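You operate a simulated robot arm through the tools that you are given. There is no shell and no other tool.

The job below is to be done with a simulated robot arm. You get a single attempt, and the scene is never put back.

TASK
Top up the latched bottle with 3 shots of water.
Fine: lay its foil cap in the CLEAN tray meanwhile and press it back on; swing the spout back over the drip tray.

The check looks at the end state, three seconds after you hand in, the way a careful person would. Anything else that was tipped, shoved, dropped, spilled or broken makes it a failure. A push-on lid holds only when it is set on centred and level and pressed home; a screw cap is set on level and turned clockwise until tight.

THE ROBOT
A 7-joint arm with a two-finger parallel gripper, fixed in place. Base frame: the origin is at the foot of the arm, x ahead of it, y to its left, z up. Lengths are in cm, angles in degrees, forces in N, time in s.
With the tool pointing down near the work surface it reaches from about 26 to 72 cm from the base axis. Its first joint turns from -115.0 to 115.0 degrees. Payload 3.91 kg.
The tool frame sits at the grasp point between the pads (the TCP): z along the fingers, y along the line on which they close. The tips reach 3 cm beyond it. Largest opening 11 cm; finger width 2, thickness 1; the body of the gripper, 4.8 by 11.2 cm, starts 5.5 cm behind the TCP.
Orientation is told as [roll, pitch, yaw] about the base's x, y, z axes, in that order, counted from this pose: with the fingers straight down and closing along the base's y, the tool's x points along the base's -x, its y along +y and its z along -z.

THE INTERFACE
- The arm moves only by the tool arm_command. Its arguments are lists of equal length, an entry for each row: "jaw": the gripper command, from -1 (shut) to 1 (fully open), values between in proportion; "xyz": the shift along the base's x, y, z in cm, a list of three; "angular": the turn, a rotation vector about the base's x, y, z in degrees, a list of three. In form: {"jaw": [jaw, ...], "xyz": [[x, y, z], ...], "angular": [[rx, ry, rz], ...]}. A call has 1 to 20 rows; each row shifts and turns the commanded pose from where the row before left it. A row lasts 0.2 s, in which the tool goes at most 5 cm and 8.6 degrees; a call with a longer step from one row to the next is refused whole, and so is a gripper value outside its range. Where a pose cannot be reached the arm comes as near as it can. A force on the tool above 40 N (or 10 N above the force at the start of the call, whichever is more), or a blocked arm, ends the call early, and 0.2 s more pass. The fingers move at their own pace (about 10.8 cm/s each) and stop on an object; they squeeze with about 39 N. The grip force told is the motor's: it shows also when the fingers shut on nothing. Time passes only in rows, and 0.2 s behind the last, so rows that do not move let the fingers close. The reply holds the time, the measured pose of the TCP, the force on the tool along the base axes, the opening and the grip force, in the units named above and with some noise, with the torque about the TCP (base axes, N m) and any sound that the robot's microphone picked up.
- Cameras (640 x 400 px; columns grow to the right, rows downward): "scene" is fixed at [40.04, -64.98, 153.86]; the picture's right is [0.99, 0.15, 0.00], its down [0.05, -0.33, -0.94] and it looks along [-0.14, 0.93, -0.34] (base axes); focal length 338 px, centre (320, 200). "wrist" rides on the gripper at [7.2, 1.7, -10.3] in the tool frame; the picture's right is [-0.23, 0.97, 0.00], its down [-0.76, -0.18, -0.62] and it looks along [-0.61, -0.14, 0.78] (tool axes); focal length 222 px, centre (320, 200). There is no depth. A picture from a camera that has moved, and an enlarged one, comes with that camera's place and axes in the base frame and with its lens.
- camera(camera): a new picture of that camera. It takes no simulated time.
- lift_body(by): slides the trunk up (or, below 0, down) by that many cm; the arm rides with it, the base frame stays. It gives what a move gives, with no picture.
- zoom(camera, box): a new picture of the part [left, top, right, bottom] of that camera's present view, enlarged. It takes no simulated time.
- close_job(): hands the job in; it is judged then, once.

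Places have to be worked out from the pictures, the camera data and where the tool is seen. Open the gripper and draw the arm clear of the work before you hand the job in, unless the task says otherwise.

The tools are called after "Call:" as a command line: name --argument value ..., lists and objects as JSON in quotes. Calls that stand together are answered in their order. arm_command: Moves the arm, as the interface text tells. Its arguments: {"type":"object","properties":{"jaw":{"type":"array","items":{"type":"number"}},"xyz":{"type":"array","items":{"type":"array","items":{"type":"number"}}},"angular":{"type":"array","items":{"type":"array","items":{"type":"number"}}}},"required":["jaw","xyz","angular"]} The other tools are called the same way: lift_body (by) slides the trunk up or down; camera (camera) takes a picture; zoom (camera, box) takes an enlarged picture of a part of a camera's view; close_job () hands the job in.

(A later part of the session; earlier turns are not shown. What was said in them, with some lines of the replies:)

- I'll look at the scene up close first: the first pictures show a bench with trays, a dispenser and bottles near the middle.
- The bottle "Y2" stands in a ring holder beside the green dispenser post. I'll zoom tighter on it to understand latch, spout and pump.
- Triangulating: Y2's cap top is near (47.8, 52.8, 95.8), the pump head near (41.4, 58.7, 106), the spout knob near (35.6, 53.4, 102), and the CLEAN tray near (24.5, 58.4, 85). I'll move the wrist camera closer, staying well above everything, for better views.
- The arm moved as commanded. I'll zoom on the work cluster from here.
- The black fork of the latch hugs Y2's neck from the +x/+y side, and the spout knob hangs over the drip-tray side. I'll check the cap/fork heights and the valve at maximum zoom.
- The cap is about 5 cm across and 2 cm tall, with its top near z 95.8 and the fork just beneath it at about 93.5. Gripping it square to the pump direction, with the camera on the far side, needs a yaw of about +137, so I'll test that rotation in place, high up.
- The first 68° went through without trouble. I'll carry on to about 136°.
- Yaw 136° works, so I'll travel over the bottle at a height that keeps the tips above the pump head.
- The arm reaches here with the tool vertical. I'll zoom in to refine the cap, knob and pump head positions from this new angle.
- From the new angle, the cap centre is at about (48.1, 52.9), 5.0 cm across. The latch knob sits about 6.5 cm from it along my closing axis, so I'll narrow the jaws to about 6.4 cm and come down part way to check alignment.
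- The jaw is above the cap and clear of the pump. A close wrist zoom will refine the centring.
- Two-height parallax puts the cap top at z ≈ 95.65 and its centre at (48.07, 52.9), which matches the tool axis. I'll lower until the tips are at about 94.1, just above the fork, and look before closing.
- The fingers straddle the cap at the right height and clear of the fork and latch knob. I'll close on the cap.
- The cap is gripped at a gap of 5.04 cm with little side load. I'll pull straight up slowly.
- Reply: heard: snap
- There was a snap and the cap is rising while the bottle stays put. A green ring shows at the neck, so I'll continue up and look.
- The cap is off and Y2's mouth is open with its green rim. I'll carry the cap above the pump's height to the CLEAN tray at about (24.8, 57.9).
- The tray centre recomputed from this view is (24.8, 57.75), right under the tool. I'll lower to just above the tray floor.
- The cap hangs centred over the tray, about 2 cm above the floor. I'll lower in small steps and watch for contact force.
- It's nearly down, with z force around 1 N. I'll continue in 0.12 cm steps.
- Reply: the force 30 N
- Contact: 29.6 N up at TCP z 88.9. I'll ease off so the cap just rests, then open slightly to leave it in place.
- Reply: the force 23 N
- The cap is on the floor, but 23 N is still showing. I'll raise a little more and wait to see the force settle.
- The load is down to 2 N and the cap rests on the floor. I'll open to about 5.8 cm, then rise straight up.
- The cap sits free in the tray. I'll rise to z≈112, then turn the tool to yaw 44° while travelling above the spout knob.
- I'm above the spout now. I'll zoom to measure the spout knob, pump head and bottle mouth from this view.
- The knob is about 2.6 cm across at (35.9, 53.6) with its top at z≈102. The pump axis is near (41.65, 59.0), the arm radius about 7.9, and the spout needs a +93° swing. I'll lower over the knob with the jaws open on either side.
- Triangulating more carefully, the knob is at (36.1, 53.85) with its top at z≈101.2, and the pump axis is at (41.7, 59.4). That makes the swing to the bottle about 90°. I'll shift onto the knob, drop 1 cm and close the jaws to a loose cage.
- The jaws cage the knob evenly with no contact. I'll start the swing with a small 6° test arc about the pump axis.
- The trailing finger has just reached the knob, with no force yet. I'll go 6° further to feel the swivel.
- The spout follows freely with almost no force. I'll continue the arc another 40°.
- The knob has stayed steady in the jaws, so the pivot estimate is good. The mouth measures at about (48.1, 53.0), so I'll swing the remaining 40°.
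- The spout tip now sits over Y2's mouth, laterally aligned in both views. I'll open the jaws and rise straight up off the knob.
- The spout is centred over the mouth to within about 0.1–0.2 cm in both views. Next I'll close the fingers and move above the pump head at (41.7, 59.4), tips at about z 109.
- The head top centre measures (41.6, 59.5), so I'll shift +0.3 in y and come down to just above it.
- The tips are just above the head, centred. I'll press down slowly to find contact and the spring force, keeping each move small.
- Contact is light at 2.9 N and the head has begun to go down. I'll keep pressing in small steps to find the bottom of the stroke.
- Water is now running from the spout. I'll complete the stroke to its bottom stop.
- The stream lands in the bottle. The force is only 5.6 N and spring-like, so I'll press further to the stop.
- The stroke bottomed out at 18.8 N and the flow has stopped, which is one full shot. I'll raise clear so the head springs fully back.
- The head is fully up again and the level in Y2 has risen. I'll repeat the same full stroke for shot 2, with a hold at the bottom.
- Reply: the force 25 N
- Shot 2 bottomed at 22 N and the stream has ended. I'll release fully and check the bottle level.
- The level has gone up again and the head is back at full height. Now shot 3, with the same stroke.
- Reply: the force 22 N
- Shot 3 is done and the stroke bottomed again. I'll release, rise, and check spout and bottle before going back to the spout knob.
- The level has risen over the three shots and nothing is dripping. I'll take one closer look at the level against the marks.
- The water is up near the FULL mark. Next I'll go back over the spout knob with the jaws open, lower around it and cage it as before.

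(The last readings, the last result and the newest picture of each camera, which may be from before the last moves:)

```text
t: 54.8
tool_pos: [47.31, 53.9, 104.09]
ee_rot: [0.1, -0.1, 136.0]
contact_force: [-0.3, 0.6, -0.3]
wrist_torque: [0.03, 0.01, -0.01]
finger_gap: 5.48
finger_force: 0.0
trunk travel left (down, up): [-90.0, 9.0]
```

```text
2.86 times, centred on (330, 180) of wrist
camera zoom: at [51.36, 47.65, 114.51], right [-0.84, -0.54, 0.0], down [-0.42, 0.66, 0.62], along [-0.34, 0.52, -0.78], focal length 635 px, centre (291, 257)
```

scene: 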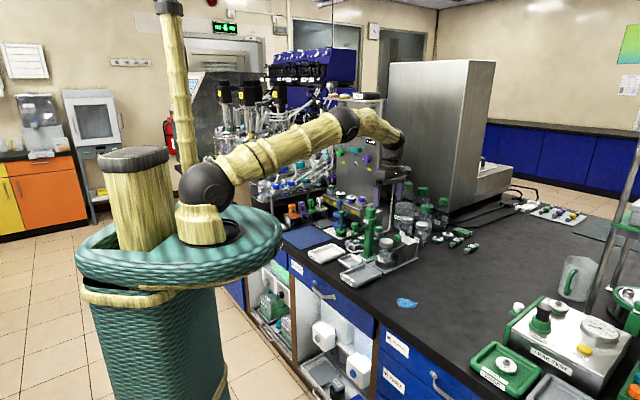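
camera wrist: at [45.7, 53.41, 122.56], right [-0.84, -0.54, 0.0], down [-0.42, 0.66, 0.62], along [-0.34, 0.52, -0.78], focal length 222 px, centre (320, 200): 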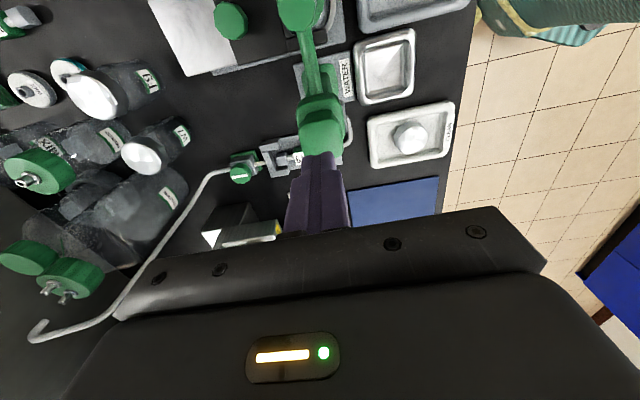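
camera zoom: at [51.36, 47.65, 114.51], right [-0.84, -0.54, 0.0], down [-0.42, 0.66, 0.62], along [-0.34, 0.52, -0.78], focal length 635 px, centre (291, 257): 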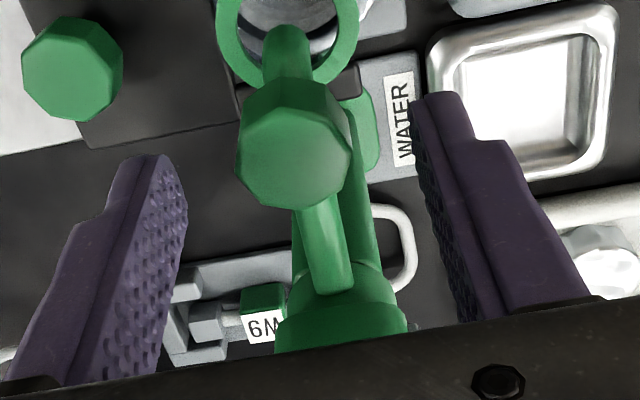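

The knob is between the jaws. I'll lower 1.5 cm, cage it, and begin the swing back with the first 40°.

Call:
arm_command --jaw '[0, -0.2, -0.4, -0.4, -0.4, -0.4, -0.4, -0.4, -0.4, -0.4, -0.4, -0.4, -0.4]' --xyz '[[0, 0, -1.5], [0, 0, 0], [0, 0, 0], [0, 0, 0], [-0.491, -0.479, 0], [-0.53, -0.434, 0], [-0.565, -0.386, 0], [-0.597, -0.335, 0], [-0.625, -0.282, 0], [-0.646, -0.226, 0], [-0.664, -0.169, 0], [-0.676, -0.111, 0], [0, 0, 0]]' --angular '[[0, 0, 0], [0, 0, 0], [0, 0, 0], [0, 0, 0], [0, 0, -5], [0, 0, -5], [0, 0, -5], [0, 0, -5], [0, 0, -5], [0, 0, -5], [0, 0, -5], [0, 0, -5], [0, 0, 0]]'

Call:
zoom --camera "wrist" --box '[230, 110, 430, 250]'

Call:
zoom --camera "scene" --box '[335, 190, 415, 260]'

```text
t: 57.6
tool_pos: [42.59, 51.47, 102.72]
ee_rot: [0.0, -0.1, 95.9]
contact_force: [-0.2, -0.5, -0.1]
wrist_torque: [0.01, 0.02, 0.02]
finger_gap: 3.3
finger_force: 0.0
trunk travel left (down, up): [-90.0, 9.0]
```

```text
2.86 times, centred on (330, 180) of wrist
camera zoom: at [41.67, 44.1, 113.08], right [-0.99, 0.13, 0.0], down [0.1, 0.78, 0.62], along [0.08, 0.62, -0.78], focal length 635 px, centre (291, 257)
```

zoom: 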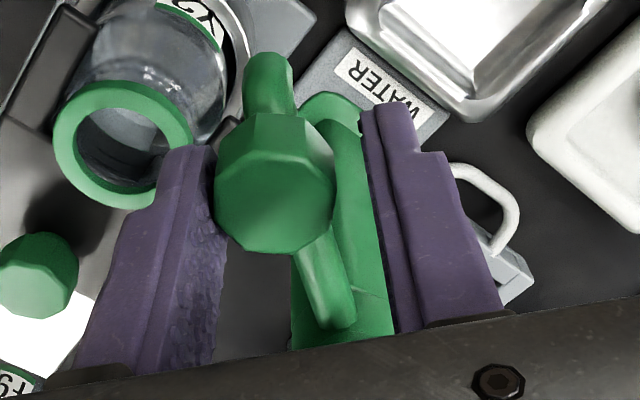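

```text
5.71 times, centred on (375, 225) of scene
camera zoom: at [40.04, -64.98, 153.86], right [0.99, 0.15, 0.0], down [0.05, -0.33, -0.94], along [-0.14, 0.93, -0.34], focal length 1931 px, centre (6, 57)
```

zoom: 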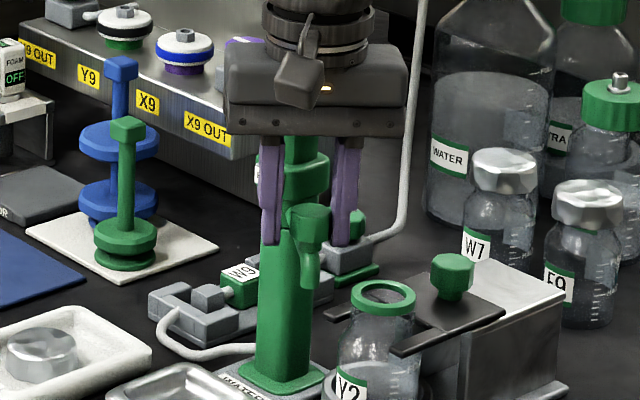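

The spout is following back. I'll continue through the remaining arc to the original position.

Call:
arm_command --jaw '[-0.4, -0.4, -0.4, -0.4, -0.4, -0.4, -0.4, -0.4, -0.4, -0.4, -0.4, -0.4, -0.4]' --xyz '[[-0.683, -0.051, 0], [-0.684, 0.009, 0], [-0.681, 0.067, 0], [-0.674, 0.127, 0], [-0.659, 0.186, 0], [-0.64, 0.242, 0], [-0.618, 0.297, 0], [-0.588, 0.349, 0], [-0.338, 0.234, 0], [-0.325, 0.252, 0], [-0.312, 0.268, 0], [-0.297, 0.284, 0], [0, 0, 0]]' --angular '[[0, 0, -5], [0, 0, -5], [0, 0, -5], [0, 0, -5], [0, 0, -5], [0, 0, -5], [0, 0, -5], [0, 0, -5], [0, 0, -3], [0, 0, -3], [0, 0, -3], [0, 0, -3], [0, 0, 0]]'

Call:
zoom --camera "wrist" --box '[230, 110, 430, 250]'

Call:
zoom --camera "scene" --box '[335, 190, 395, 240]'

```text
t: 60.4
tool_pos: [36.02, 53.84, 102.64]
ee_rot: [0.0, 0.1, 43.9]
contact_force: [0.1, -1.0, -0.1]
wrist_torque: [0.0, 0.0, -0.01]
finger_gap: 3.32
finger_force: 0.1
trunk travel left (down, up): [-90.0, 9.0]
```

```text
2.86 times, centred on (330, 180) of wrist
camera zoom: at [29.72, 49.95, 113.06], right [-0.51, 0.86, 0.0], down [0.67, 0.4, 0.62], along [0.53, 0.32, -0.78], focal length 635 px, centre (291, 257)
```

zoom: 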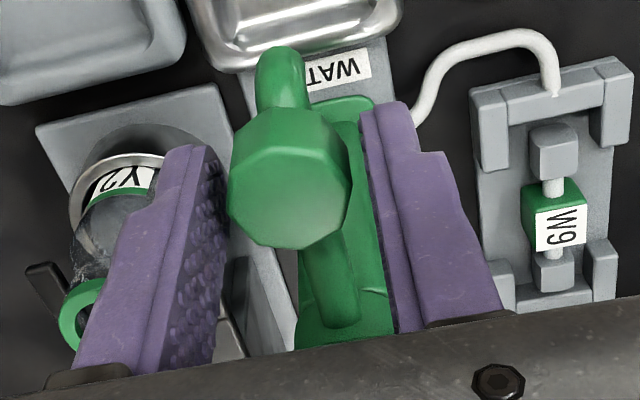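

```text
8.00 times, centred on (365, 215) of scene
camera zoom: at [40.04, -64.98, 153.86], right [0.99, 0.15, 0.0], down [0.05, -0.33, -0.94], along [-0.14, 0.93, -0.34], focal length 2704 px, centre (-40, 80)
```

zoom: 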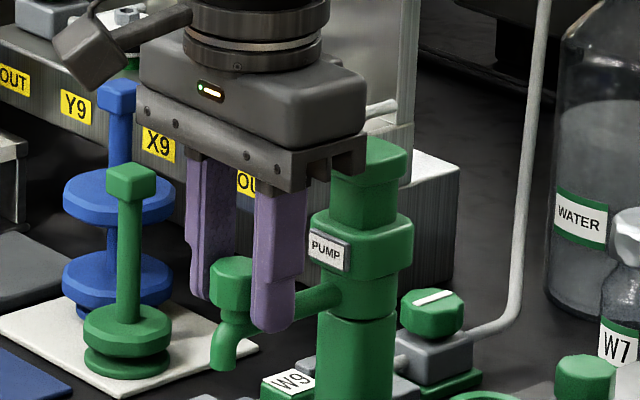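

The knob is back exactly where it started in this same view, over the drip tray. I'll open up, rise off the knob, then turn back to yaw 136° over the CLEAN tray.

Call:
arm_command --jaw '[0.055, 0.055, 0.055, 0.055, 0.055, 0.055]' --xyz '[[0, 0, 0], [0, 0, 0], [0, 0, 2.4], [0, 0, 3.5], [0, 0, 3.5], [0, 0, 0]]' --angular '[[0, 0, 0], [0, 0, 0], [0, 0, 0], [0, 0, 0], [0, 0, 0], [0, 0, 0]]'

Call:
arm_command --jaw '[0.055, 0.055, 0.055, 0.055, 0.055, 0.055, 0.055, 0.055, 0.055, 0.055, 0.055, 0.055]' --xyz '[[-1, 0.4, 0], [-1, 0.4, 0], [-1, 0.4, 0], [-1, 0.4, 0], [-1, 0.4, 0], [-1, 0.4, 0], [-1, 0.4, 0], [-1, 0.4, 0], [-1, 0.4, 0], [-1, 0.4, 0], [-1.35, 0.1, 0], [0, 0, 0]]' --angular '[[0, 0, 8.4], [0, 0, 8.4], [0, 0, 8.4], [0, 0, 8.4], [0, 0, 8.4], [0, 0, 8.4], [0, 0, 8.4], [0, 0, 8.4], [0, 0, 8.4], [0, 0, 8.4], [0, 0, 8.1], [0, 0, 0]]'

Call:
camera --camera "wrist"

Call:
zoom --camera "scene" --box '[310, 190, 410, 280]'

```text
t: 61.8
tool_pos: [36.22, 53.77, 111.95]
ee_rot: [0.1, 0.0, 43.9]
contact_force: [-0.9, 0.3, -0.8]
wrist_torque: [-0.02, 0.01, 0.05]
finger_gap: 5.78
finger_force: 0.0
trunk travel left (down, up): [-90.0, 9.0]
```

```text
t: 64.4
tool_pos: [24.81, 57.92, 112.01]
ee_rot: [0.2, 0.0, 136.2]
contact_force: [-1.1, -0.4, -0.4]
wrist_torque: [0.0, 0.0, -0.01]
finger_gap: 5.8
finger_force: 0.1
trunk travel left (down, up): [-90.0, 9.0]
```

```text
taken
camera wrist: at [28.83, 51.62, 122.45], right [-0.84, -0.55, 0.0], down [-0.43, 0.66, 0.62], along [-0.34, 0.52, -0.78], focal length 222 px, centre (320, 200)
```

wrist: 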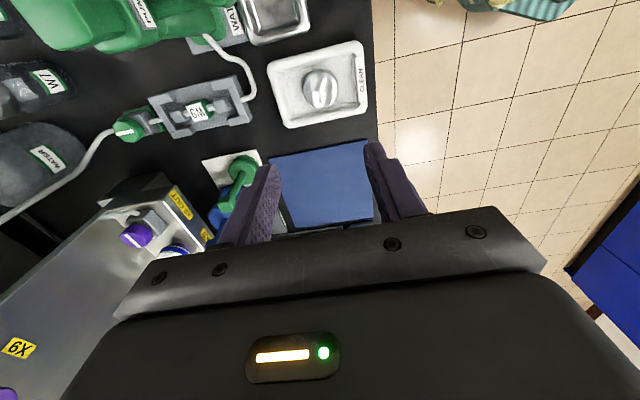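

```text
4.44 times, centred on (360, 235) of scene
camera zoom: at [40.04, -64.98, 153.86], right [0.99, 0.15, 0.0], down [0.05, -0.33, -0.94], along [-0.14, 0.93, -0.34], focal length 1502 px, centre (142, 44)
```

zoom: 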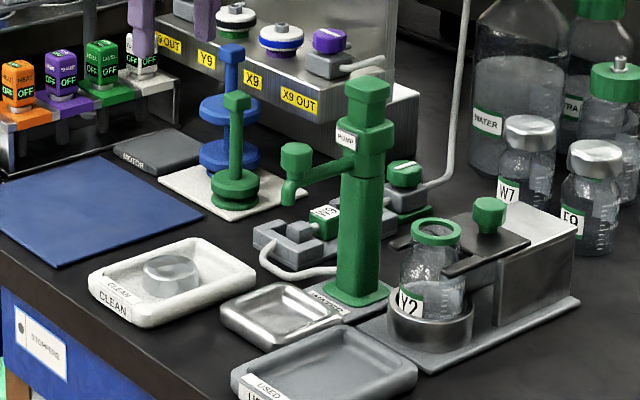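

The spout is home over the drip tray and the cap waits in the tray under the tool. I'll descend to the same release pose.

Call:
arm_command --jaw '[0.055, 0.055, 0.055, 0.055, 0.055, 0.055]' --xyz '[[0, 0, -4.5], [0, 0, -4.5], [0, 0, -4.5], [0, 0, -4], [0, 0, -2.5], [0, 0, 0]]' --angular '[[0, 0, 0], [0, 0, 0], [0, 0, 0], [0, 0, 0], [0, 0, 0], [0, 0, 0]]'

Call:
zoom --camera "wrist" --box '[220, 60, 440, 240]'

```text
t: 65.8
tool_pos: [24.87, 57.77, 92.08]
ee_rot: [0.1, 0.0, 136.2]
contact_force: [-0.6, -0.1, -0.8]
wrist_torque: [-0.05, -0.04, -0.02]
finger_gap: 5.78
finger_force: 0.0
trunk travel left (down, up): [-90.0, 9.0]
```

```text
2.22 times, centred on (330, 150) of wrist
camera zoom: at [28.86, 51.53, 102.49], right [-0.84, -0.54, 0.0], down [-0.43, 0.66, 0.62], along [-0.34, 0.52, -0.78], focal length 494 px, centre (298, 311)
```

zoom: 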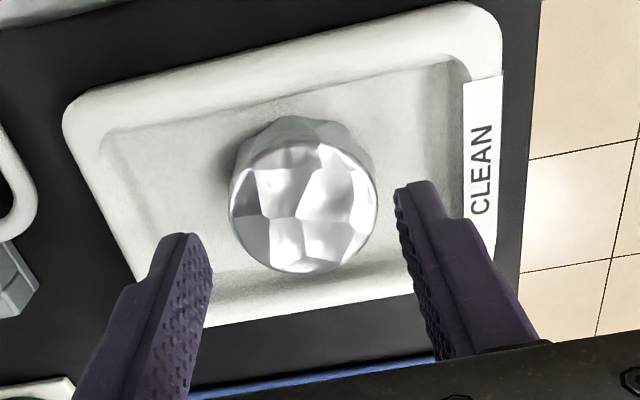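

The cap is centred between the jaws. I'll lower the final 3 cm and close on it.

Call:
arm_command --jaw '[0.055, 0.055, 0.055, 0.055]' --xyz '[[0, 0, -1.2], [0, 0, -1.0], [0, 0, -0.75], [0, 0, 0]]' --angular '[[0, 0, 0], [0, 0, 0], [0, 0, 0], [0, 0, 0]]'

Call:
arm_command --jaw '[-1, -1, -1, -1]' --xyz '[[0, 0, 0], [0, 0, 0], [0, 0, 0], [0, 0, 0]]' --angular '[[0, 0, 0], [0, 0, 0], [0, 0, 0], [0, 0, 0]]'

Call:
zoom --camera "wrist" --box '[220, 60, 440, 240]'

Call:
zoom --camera "scene" --box '[315, 225, 355, 260]'

```text
t: 66.8
tool_pos: [24.76, 57.84, 89.08]
ee_rot: [0.1, 0.1, 136.1]
contact_force: [0.3, 0.1, -0.5]
wrist_torque: [-0.03, 0.0, -0.03]
finger_gap: 5.81
finger_force: 0.0
trunk travel left (down, up): [-90.0, 9.0]
```

```text
t: 67.8
tool_pos: [24.77, 57.85, 89.04]
ee_rot: [0.1, 0.1, 136.1]
contact_force: [0.0, -0.8, -0.3]
wrist_torque: [-0.01, 0.03, -0.02]
finger_gap: 5.02
finger_force: 38.7
trunk travel left (down, up): [-90.0, 9.0]
```

```text
2.22 times, centred on (330, 150) of wrist
camera zoom: at [28.79, 51.62, 99.51], right [-0.84, -0.54, 0.0], down [-0.42, 0.66, 0.62], along [-0.34, 0.52, -0.78], focal length 494 px, centre (298, 311)
```

zoom: 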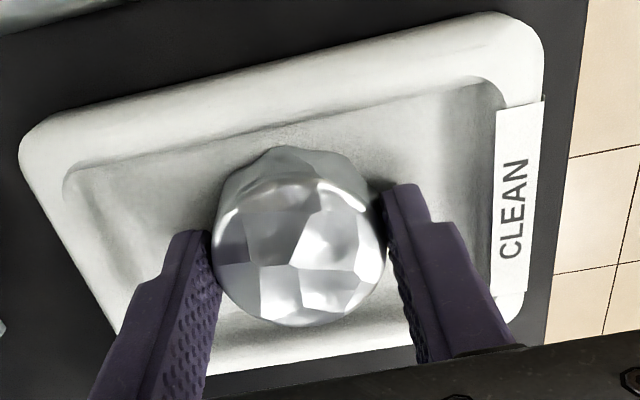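

```text
11.43 times, centred on (335, 242) of scene
camera zoom: at [40.04, -64.98, 153.86], right [0.99, 0.15, 0.0], down [0.05, -0.33, -0.94], along [-0.14, 0.93, -0.34], focal length 3862 px, centre (149, -286)
```

zoom: 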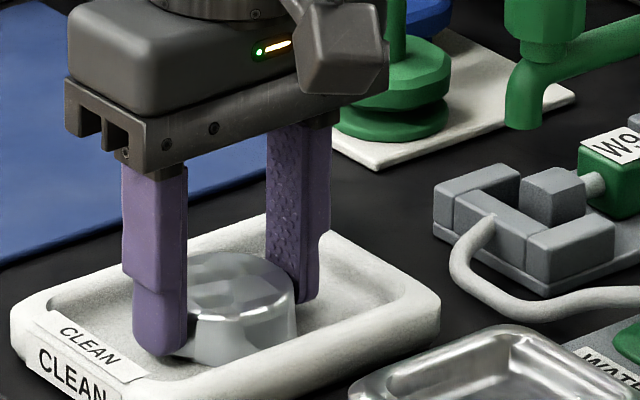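

The cap is gripped level at 5.02 cm. I'll lift it straight up out of the tray and travel back above the bottle along the same path in reverse.

Call:
arm_command --jaw '[-1, -1, -1, -1, -1, -1, -1]' --xyz '[[0, 0, 2], [0, 0, 4.5], [0, 0, 4.5], [0, 0, 4.5], [0, 0, 4.5], [0, 0, 4.76], [0, 0, 0]]' --angular '[[0, 0, 0], [0, 0, 0], [0, 0, 0], [0, 0, 0], [0, 0, 0], [0, 0, 0], [0, 0, 0]]'

Call:
arm_command --jaw '[-1, -1, -1, -1, -1, -1, -1]' --xyz '[[3.9, -0.82, 0], [3.9, -0.82, 0], [3.9, -0.82, 0], [3.9, -0.82, 0], [3.9, -0.82, 0], [3.9, -0.82, 0], [0, 0, 0]]' --angular '[[0, 0, 0], [0, 0, 0], [0, 0, 0], [0, 0, 0], [0, 0, 0], [0, 0, 0], [0, 0, 0]]'

Call:
camera --camera "wrist"

Call:
zoom --camera "scene" --box '[340, 185, 420, 265]'

```text
t: 69.4
tool_pos: [24.64, 58.06, 113.91]
ee_rot: [0.1, 0.0, 136.1]
contact_force: [0.6, -0.1, 0.2]
wrist_torque: [-0.01, 0.04, -0.02]
finger_gap: 5.01
finger_force: 38.8
trunk travel left (down, up): [-90.0, 9.0]
```

```text
t: 71.0
tool_pos: [48.11, 53.06, 113.99]
ee_rot: [0.1, 0.0, 136.1]
contact_force: [0.4, -0.2, -0.8]
wrist_torque: [-0.01, -0.03, -0.02]
finger_gap: 5.04
finger_force: 38.9
trunk travel left (down, up): [-90.0, 9.0]
```

```text
taken
camera wrist: at [52.08, 46.75, 124.37], right [-0.84, -0.54, 0.0], down [-0.43, 0.66, 0.62], along [-0.34, 0.52, -0.78], focal length 222 px, centre (320, 200)
```

wrist: 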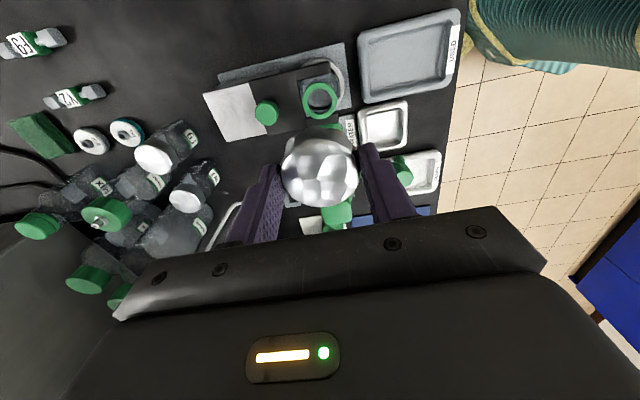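

```text
5.00 times, centred on (380, 225) of scene
camera zoom: at [40.04, -64.98, 153.86], right [0.99, 0.15, 0.0], down [0.05, -0.33, -0.94], along [-0.14, 0.93, -0.34], focal length 1690 px, centre (20, 75)
```

zoom: 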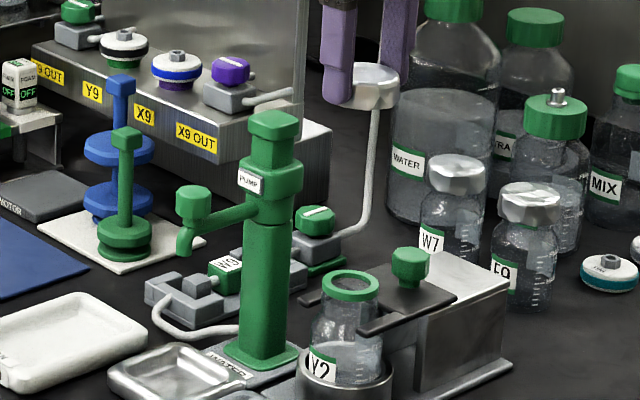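

I'm back over Y2 with the spout clear of it. I'll lower to about 2 cm above the seated height and verify alignment.

Call:
arm_command --jaw '[-1, -1, -1, -1, -1, -1]' --xyz '[[0, 0, -3], [0, 0, -3.5], [0, 0, -3.5], [0, 0, -2.8], [0, 0, -1.2], [0, 0, 0]]' --angular '[[0, 0, 0], [0, 0, 0], [0, 0, 0], [0, 0, 0], [0, 0, 0], [0, 0, 0]]'

Call:
zoom --camera "scene" --box '[365, 225, 415, 265]'

Call:
zoom --camera "wrist" --box '[220, 80, 420, 240]'

```text
t: 72.4
tool_pos: [48.18, 53.06, 99.89]
ee_rot: [0.1, 0.0, 136.0]
contact_force: [0.0, -0.1, 0.0]
wrist_torque: [0.02, 0.01, -0.04]
finger_gap: 5.03
finger_force: 38.9
trunk travel left (down, up): [-90.0, 9.0]
```

```text
10.00 times, centred on (390, 245) of scene
camera zoom: at [40.04, -64.98, 153.86], right [0.99, 0.15, 0.0], down [0.05, -0.33, -0.94], along [-0.14, 0.93, -0.34], focal length 3380 px, centre (-380, -250)
```

zoom: 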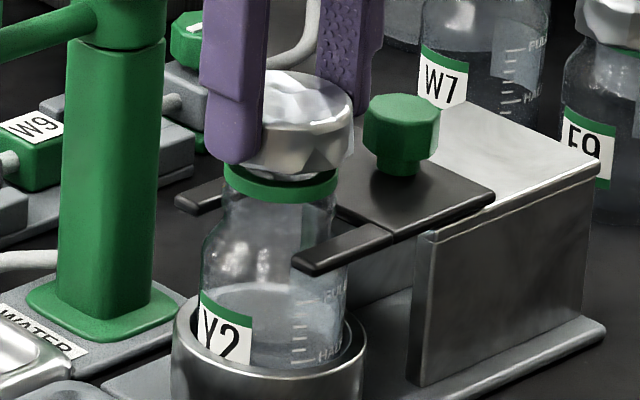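

```text
2.50 times, centred on (320, 160) of wrist
camera zoom: at [52.16, 46.81, 110.25], right [-0.84, -0.54, 0.0], down [-0.42, 0.66, 0.62], along [-0.34, 0.52, -0.78], focal length 555 px, centre (320, 300)
```

zoom: 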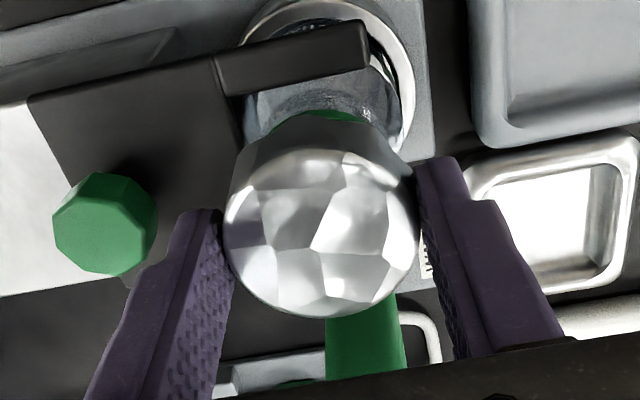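

It's aligned as when the cap came off. I'll lower slowly and watch the force as the skirt goes onto the rim.

Call:
arm_command --jaw '[-1, -1, -1, -1, -1, -1, -1]' --xyz '[[0, 0, -0.3], [0, 0, -0.3], [0, 0, -0.3], [0, 0, -0.3], [0, 0, -0.25], [0, 0, -0.2], [0, 0, 0]]' --angular '[[0, 0, 0], [0, 0, 0], [0, 0, 0], [0, 0, 0], [0, 0, 0], [0, 0, 0], [0, 0, 0]]'

Call:
zoom --camera "scene" --box '[365, 225, 415, 265]'

```text
t: 74.0
tool_pos: [48.24, 53.05, 98.09]
ee_rot: [0.0, 0.0, 136.1]
contact_force: [-0.5, -1.2, 0.2]
wrist_torque: [-0.01, -0.03, -0.02]
finger_gap: 5.0
finger_force: 38.9
trunk travel left (down, up): [-90.0, 9.0]
```

```text
10.00 times, centred on (390, 245) of scene
camera zoom: at [40.04, -64.98, 153.86], right [0.99, 0.15, 0.0], down [0.05, -0.33, -0.94], along [-0.14, 0.93, -0.34], focal length 3380 px, centre (-380, -250)
```

zoom: 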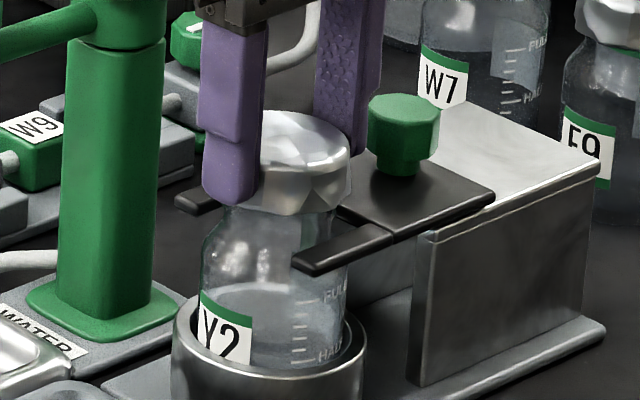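

The cap is over the rim with no side load and about 0.85 cm to go. I'll continue down in small steps.

Call:
arm_command --jaw '[-1, -1, -1, -1, -1]' --xyz '[[0, 0, -0.15], [0, 0, -0.15], [0, 0, -0.15], [0, 0, -0.15], [0, 0, 0]]' --angular '[[0, 0, 0], [0, 0, 0], [0, 0, 0], [0, 0, 0], [0, 0, 0]]'

```text
t: 75.2
tool_pos: [48.19, 53.01, 97.49]
ee_rot: [0.1, 0.0, 136.0]
contact_force: [0.2, -1.1, -1.0]
wrist_torque: [0.01, 0.0, 0.02]
finger_gap: 5.05
finger_force: 38.7
trunk travel left (down, up): [-90.0, 9.0]
```

Call:
arm_command --jaw '[-1, -1, -1, -1]' --xyz '[[0, 0, -0.1], [0, 0, -0.1], [0, 0, -0.1], [0, 0, 0]]' --angular '[[0, 0, 0], [0, 0, 0], [0, 0, 0], [0, 0, 0]]'

Call:
zoom --camera "scene" --box '[365, 225, 415, 265]'

```text
t: 76.2
tool_pos: [48.21, 52.94, 97.4]
ee_rot: [0.0, 0.0, 136.2]
contact_force: [1.0, 0.3, 5.6]
wrist_torque: [-0.02, -0.04, 0.02]
finger_gap: 5.03
finger_force: 38.8
trunk travel left (down, up): [-90.0, 9.0]
heard: snap
```

```text
10.00 times, centred on (390, 245) of scene
camera zoom: at [40.04, -64.98, 153.86], right [0.99, 0.15, 0.0], down [0.05, -0.33, -0.94], along [-0.14, 0.93, -0.34], focal length 3380 px, centre (-380, -250)
```

zoom: 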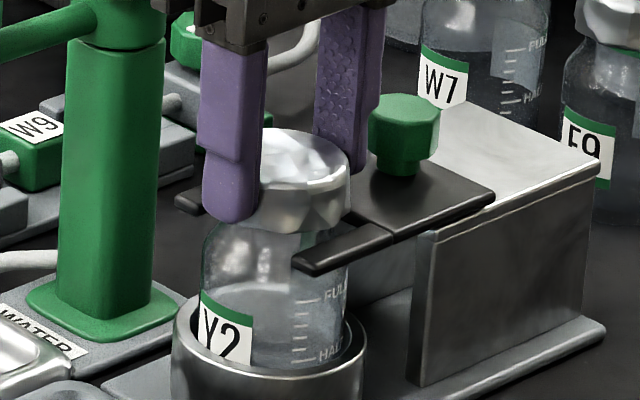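

A snap was heard with 5.6 N. I'll push a touch more to make sure it's fully home.

Call:
arm_command --jaw '[-1, -1, -1]' --xyz '[[0, 0, -0.08], [0, 0, -0.08], [0, 0, 0]]' --angular '[[0, 0, 0], [0, 0, 0], [0, 0, 0]]'

```text
t: 77.0
tool_pos: [48.21, 52.99, 97.38]
ee_rot: [-0.2, -0.1, 136.0]
contact_force: [2.6, -0.4, 18.9]
wrist_torque: [-0.01, -0.07, 0.01]
finger_gap: 5.02
finger_force: 39.0
trunk travel left (down, up): [-90.0, 9.0]
```

It's firm at 19 N with no further travel and level, so it's seated. I'll relieve the load, open to the earlier clearance, and rise straight up.

Call:
arm_command --jaw '[-1, -1, -1]' --xyz '[[0, 0, 0.12], [0, 0, 0.1], [0, 0, 0]]' --angular '[[0, 0, 0], [0, 0, 0], [0, 0, 0]]'

Call:
arm_command --jaw '[0.127, 0.127, 0.127, 0.127]' --xyz '[[0, 0, 0], [0, 0, 0], [0, 0, 0], [0, 0, 0]]' --angular '[[0, 0, 0], [0, 0, 0], [0, 0, 0], [0, 0, 0]]'

Call:
zoom --camera "scene" --box '[365, 225, 415, 265]'

```text
t: 77.8
tool_pos: [48.15, 52.9, 97.36]
ee_rot: [0.1, 0.0, 136.1]
contact_force: [4.4, 2.6, 14.3]
wrist_torque: [0.31, -0.34, -0.01]
finger_gap: 4.98
finger_force: 39.0
trunk travel left (down, up): [-90.0, 9.0]
```

```text
t: 78.8
tool_pos: [48.27, 53.0, 97.22]
ee_rot: [0.0, 0.1, 136.1]
contact_force: [-0.6, -0.1, -0.2]
wrist_torque: [0.01, 0.01, 0.0]
finger_gap: 6.2
finger_force: 0.0
trunk travel left (down, up): [-90.0, 9.0]
```

```text
10.00 times, centred on (390, 245) of scene
camera zoom: at [40.04, -64.98, 153.86], right [0.99, 0.15, 0.0], down [0.05, -0.33, -0.94], along [-0.14, 0.93, -0.34], focal length 3380 px, centre (-380, -250)
```

zoom: 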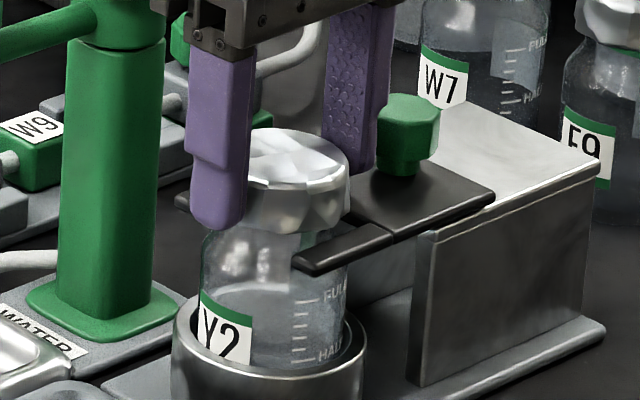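

The cap sits at its original height and level. I'll rise straight up and draw the arm back toward the start area.

Call:
arm_command --jaw '[0.127, 0.127, 0.127, 0.127, 0.127, 0.127]' --xyz '[[0, 0, 1.5], [0, 0, 3], [0, 0, 4], [0, 0, 4.5], [0, 0, 4.5], [0, 0, 0]]' --angular '[[0, 0, 0], [0, 0, 0], [0, 0, 0], [0, 0, 0], [0, 0, 0], [0, 0, 0]]'

Call:
arm_command --jaw '[0.5, 0.8, 1, 1, 1, 1, 1, 1, 1]' --xyz '[[-3, -0.5, 1.5], [-4, -1, 1.5], [-4, -1, 1.5], [-4, -1, 1.5], [-4, -1, 1.5], [-4, -1.5, 1], [-4, -2, 1], [-2.5, -1.5, 0], [0, 0, 0]]' --angular '[[0, 0, 0], [0, 0, 0], [0, 0, 0], [0, 0, 0], [0, 0, 0], [0, 0, 0], [0, 0, 0], [0, 0, 0], [0, 0, 0]]'

Call:
camera --camera "scene"

Call:
zoom --camera "scene" --box '[310, 190, 420, 280]'

Call:
zoom --camera "scene" --box '[365, 225, 415, 265]'

```text
t: 80.2
tool_pos: [48.2, 52.89, 114.72]
ee_rot: [0.3, 0.0, 136.1]
contact_force: [-0.1, 0.3, -0.4]
wrist_torque: [-0.02, 0.02, -0.03]
finger_gap: 6.22
finger_force: 0.1
trunk travel left (down, up): [-90.0, 9.0]
```

```text
t: 82.2
tool_pos: [18.67, 43.55, 124.23]
ee_rot: [0.1, 0.0, 136.1]
contact_force: [0.8, -0.3, -0.1]
wrist_torque: [-0.01, -0.01, -0.01]
finger_gap: 10.98
finger_force: 0.1
trunk travel left (down, up): [-90.0, 9.0]
```

```text
taken
```

scene: 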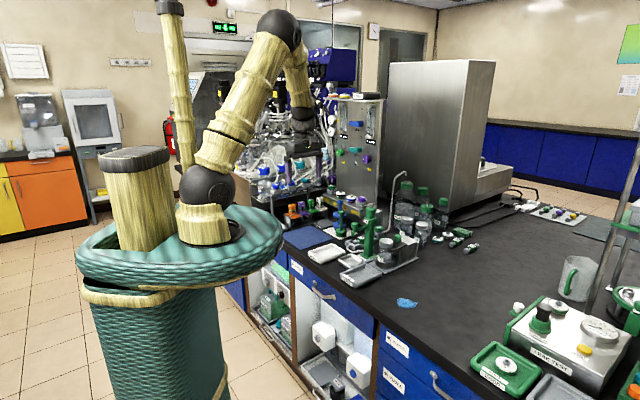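

```text
4.44 times, centred on (365, 235) of scene
camera zoom: at [40.04, -64.98, 153.86], right [0.99, 0.15, 0.0], down [0.05, -0.33, -0.94], along [-0.14, 0.93, -0.34], focal length 1502 px, centre (120, 44)
```

zoom: 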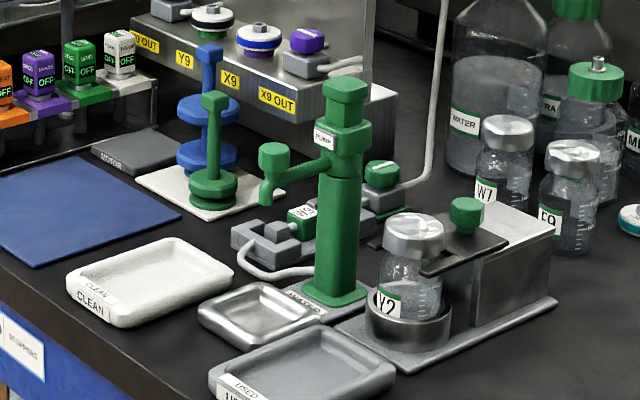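

```text
10.00 times, centred on (390, 245) of scene
camera zoom: at [40.04, -64.98, 153.86], right [0.99, 0.15, 0.0], down [0.05, -0.33, -0.94], along [-0.14, 0.93, -0.34], focal length 3380 px, centre (-380, -250)
```

zoom: 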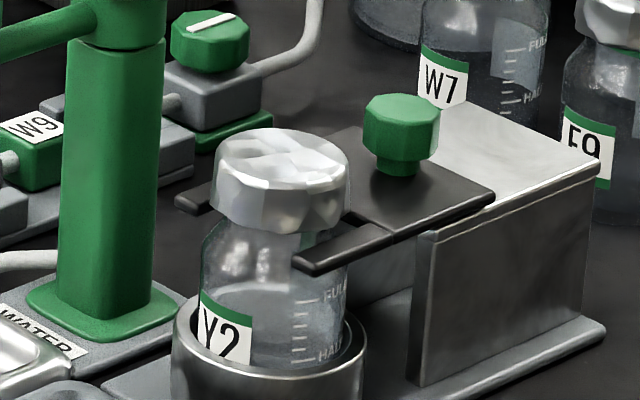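

Everything looks in place. As a last check I'll repeat the exact starting zoom of the bottle to compare the level and the cap.

Call:
zoom --camera "scene" --box '[370, 230, 410, 265]'

Call:
zoom --camera "scene" --box '[345, 200, 390, 235]'

```text
11.43 times, centred on (390, 248) of scene
camera zoom: at [40.04, -64.98, 153.86], right [0.99, 0.15, 0.0], down [0.05, -0.33, -0.94], along [-0.14, 0.93, -0.34], focal length 3862 px, centre (-480, -343)
```

zoom: 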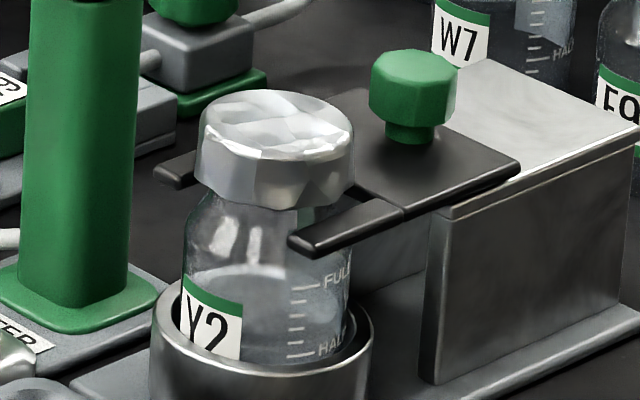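

```text
11.43 times, centred on (368, 218) of scene
camera zoom: at [40.04, -64.98, 153.86], right [0.99, 0.15, 0.0], down [0.05, -0.33, -0.94], along [-0.14, 0.93, -0.34], focal length 3862 px, centre (-223, 0)
```

zoom: 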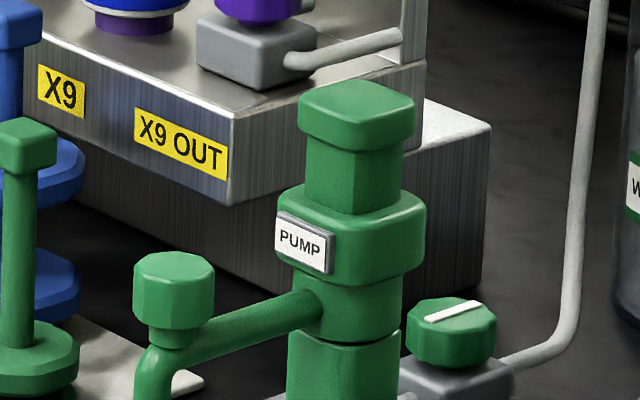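

The spout is back at exactly its original position and the pump head is fully up. Y2's level is visibly higher, its cap is seated at the original height, the latch is closed, and the arm is clear with the gripper open. I'm handing in the job.

Call:
close_job

```text
The job is handed in.
```

I topped up the latched bottle, Y2, with 3 shots of water and handed the job in. I haven't seen the check's verdict.

- **Water:** I pressed the pump three times, each to its bottom stop and fully back up. I saw the stream run into the mouth on the first stroke. The level rose with each shot and ended close to the FULL mark. I saw no drips or spills.
- **Foil cap:** It lay in the CLEAN tray while I pumped. When I pressed it back on it snapped, and it took 19 N with no further travel. It sits level at its original height.
- **Spout:** It is back over the drip tray, in the same position as at the start.
- **Everything else:** The latch stayed closed and nothing nearby was moved. The gripper is open and the arm is back near its starting position.
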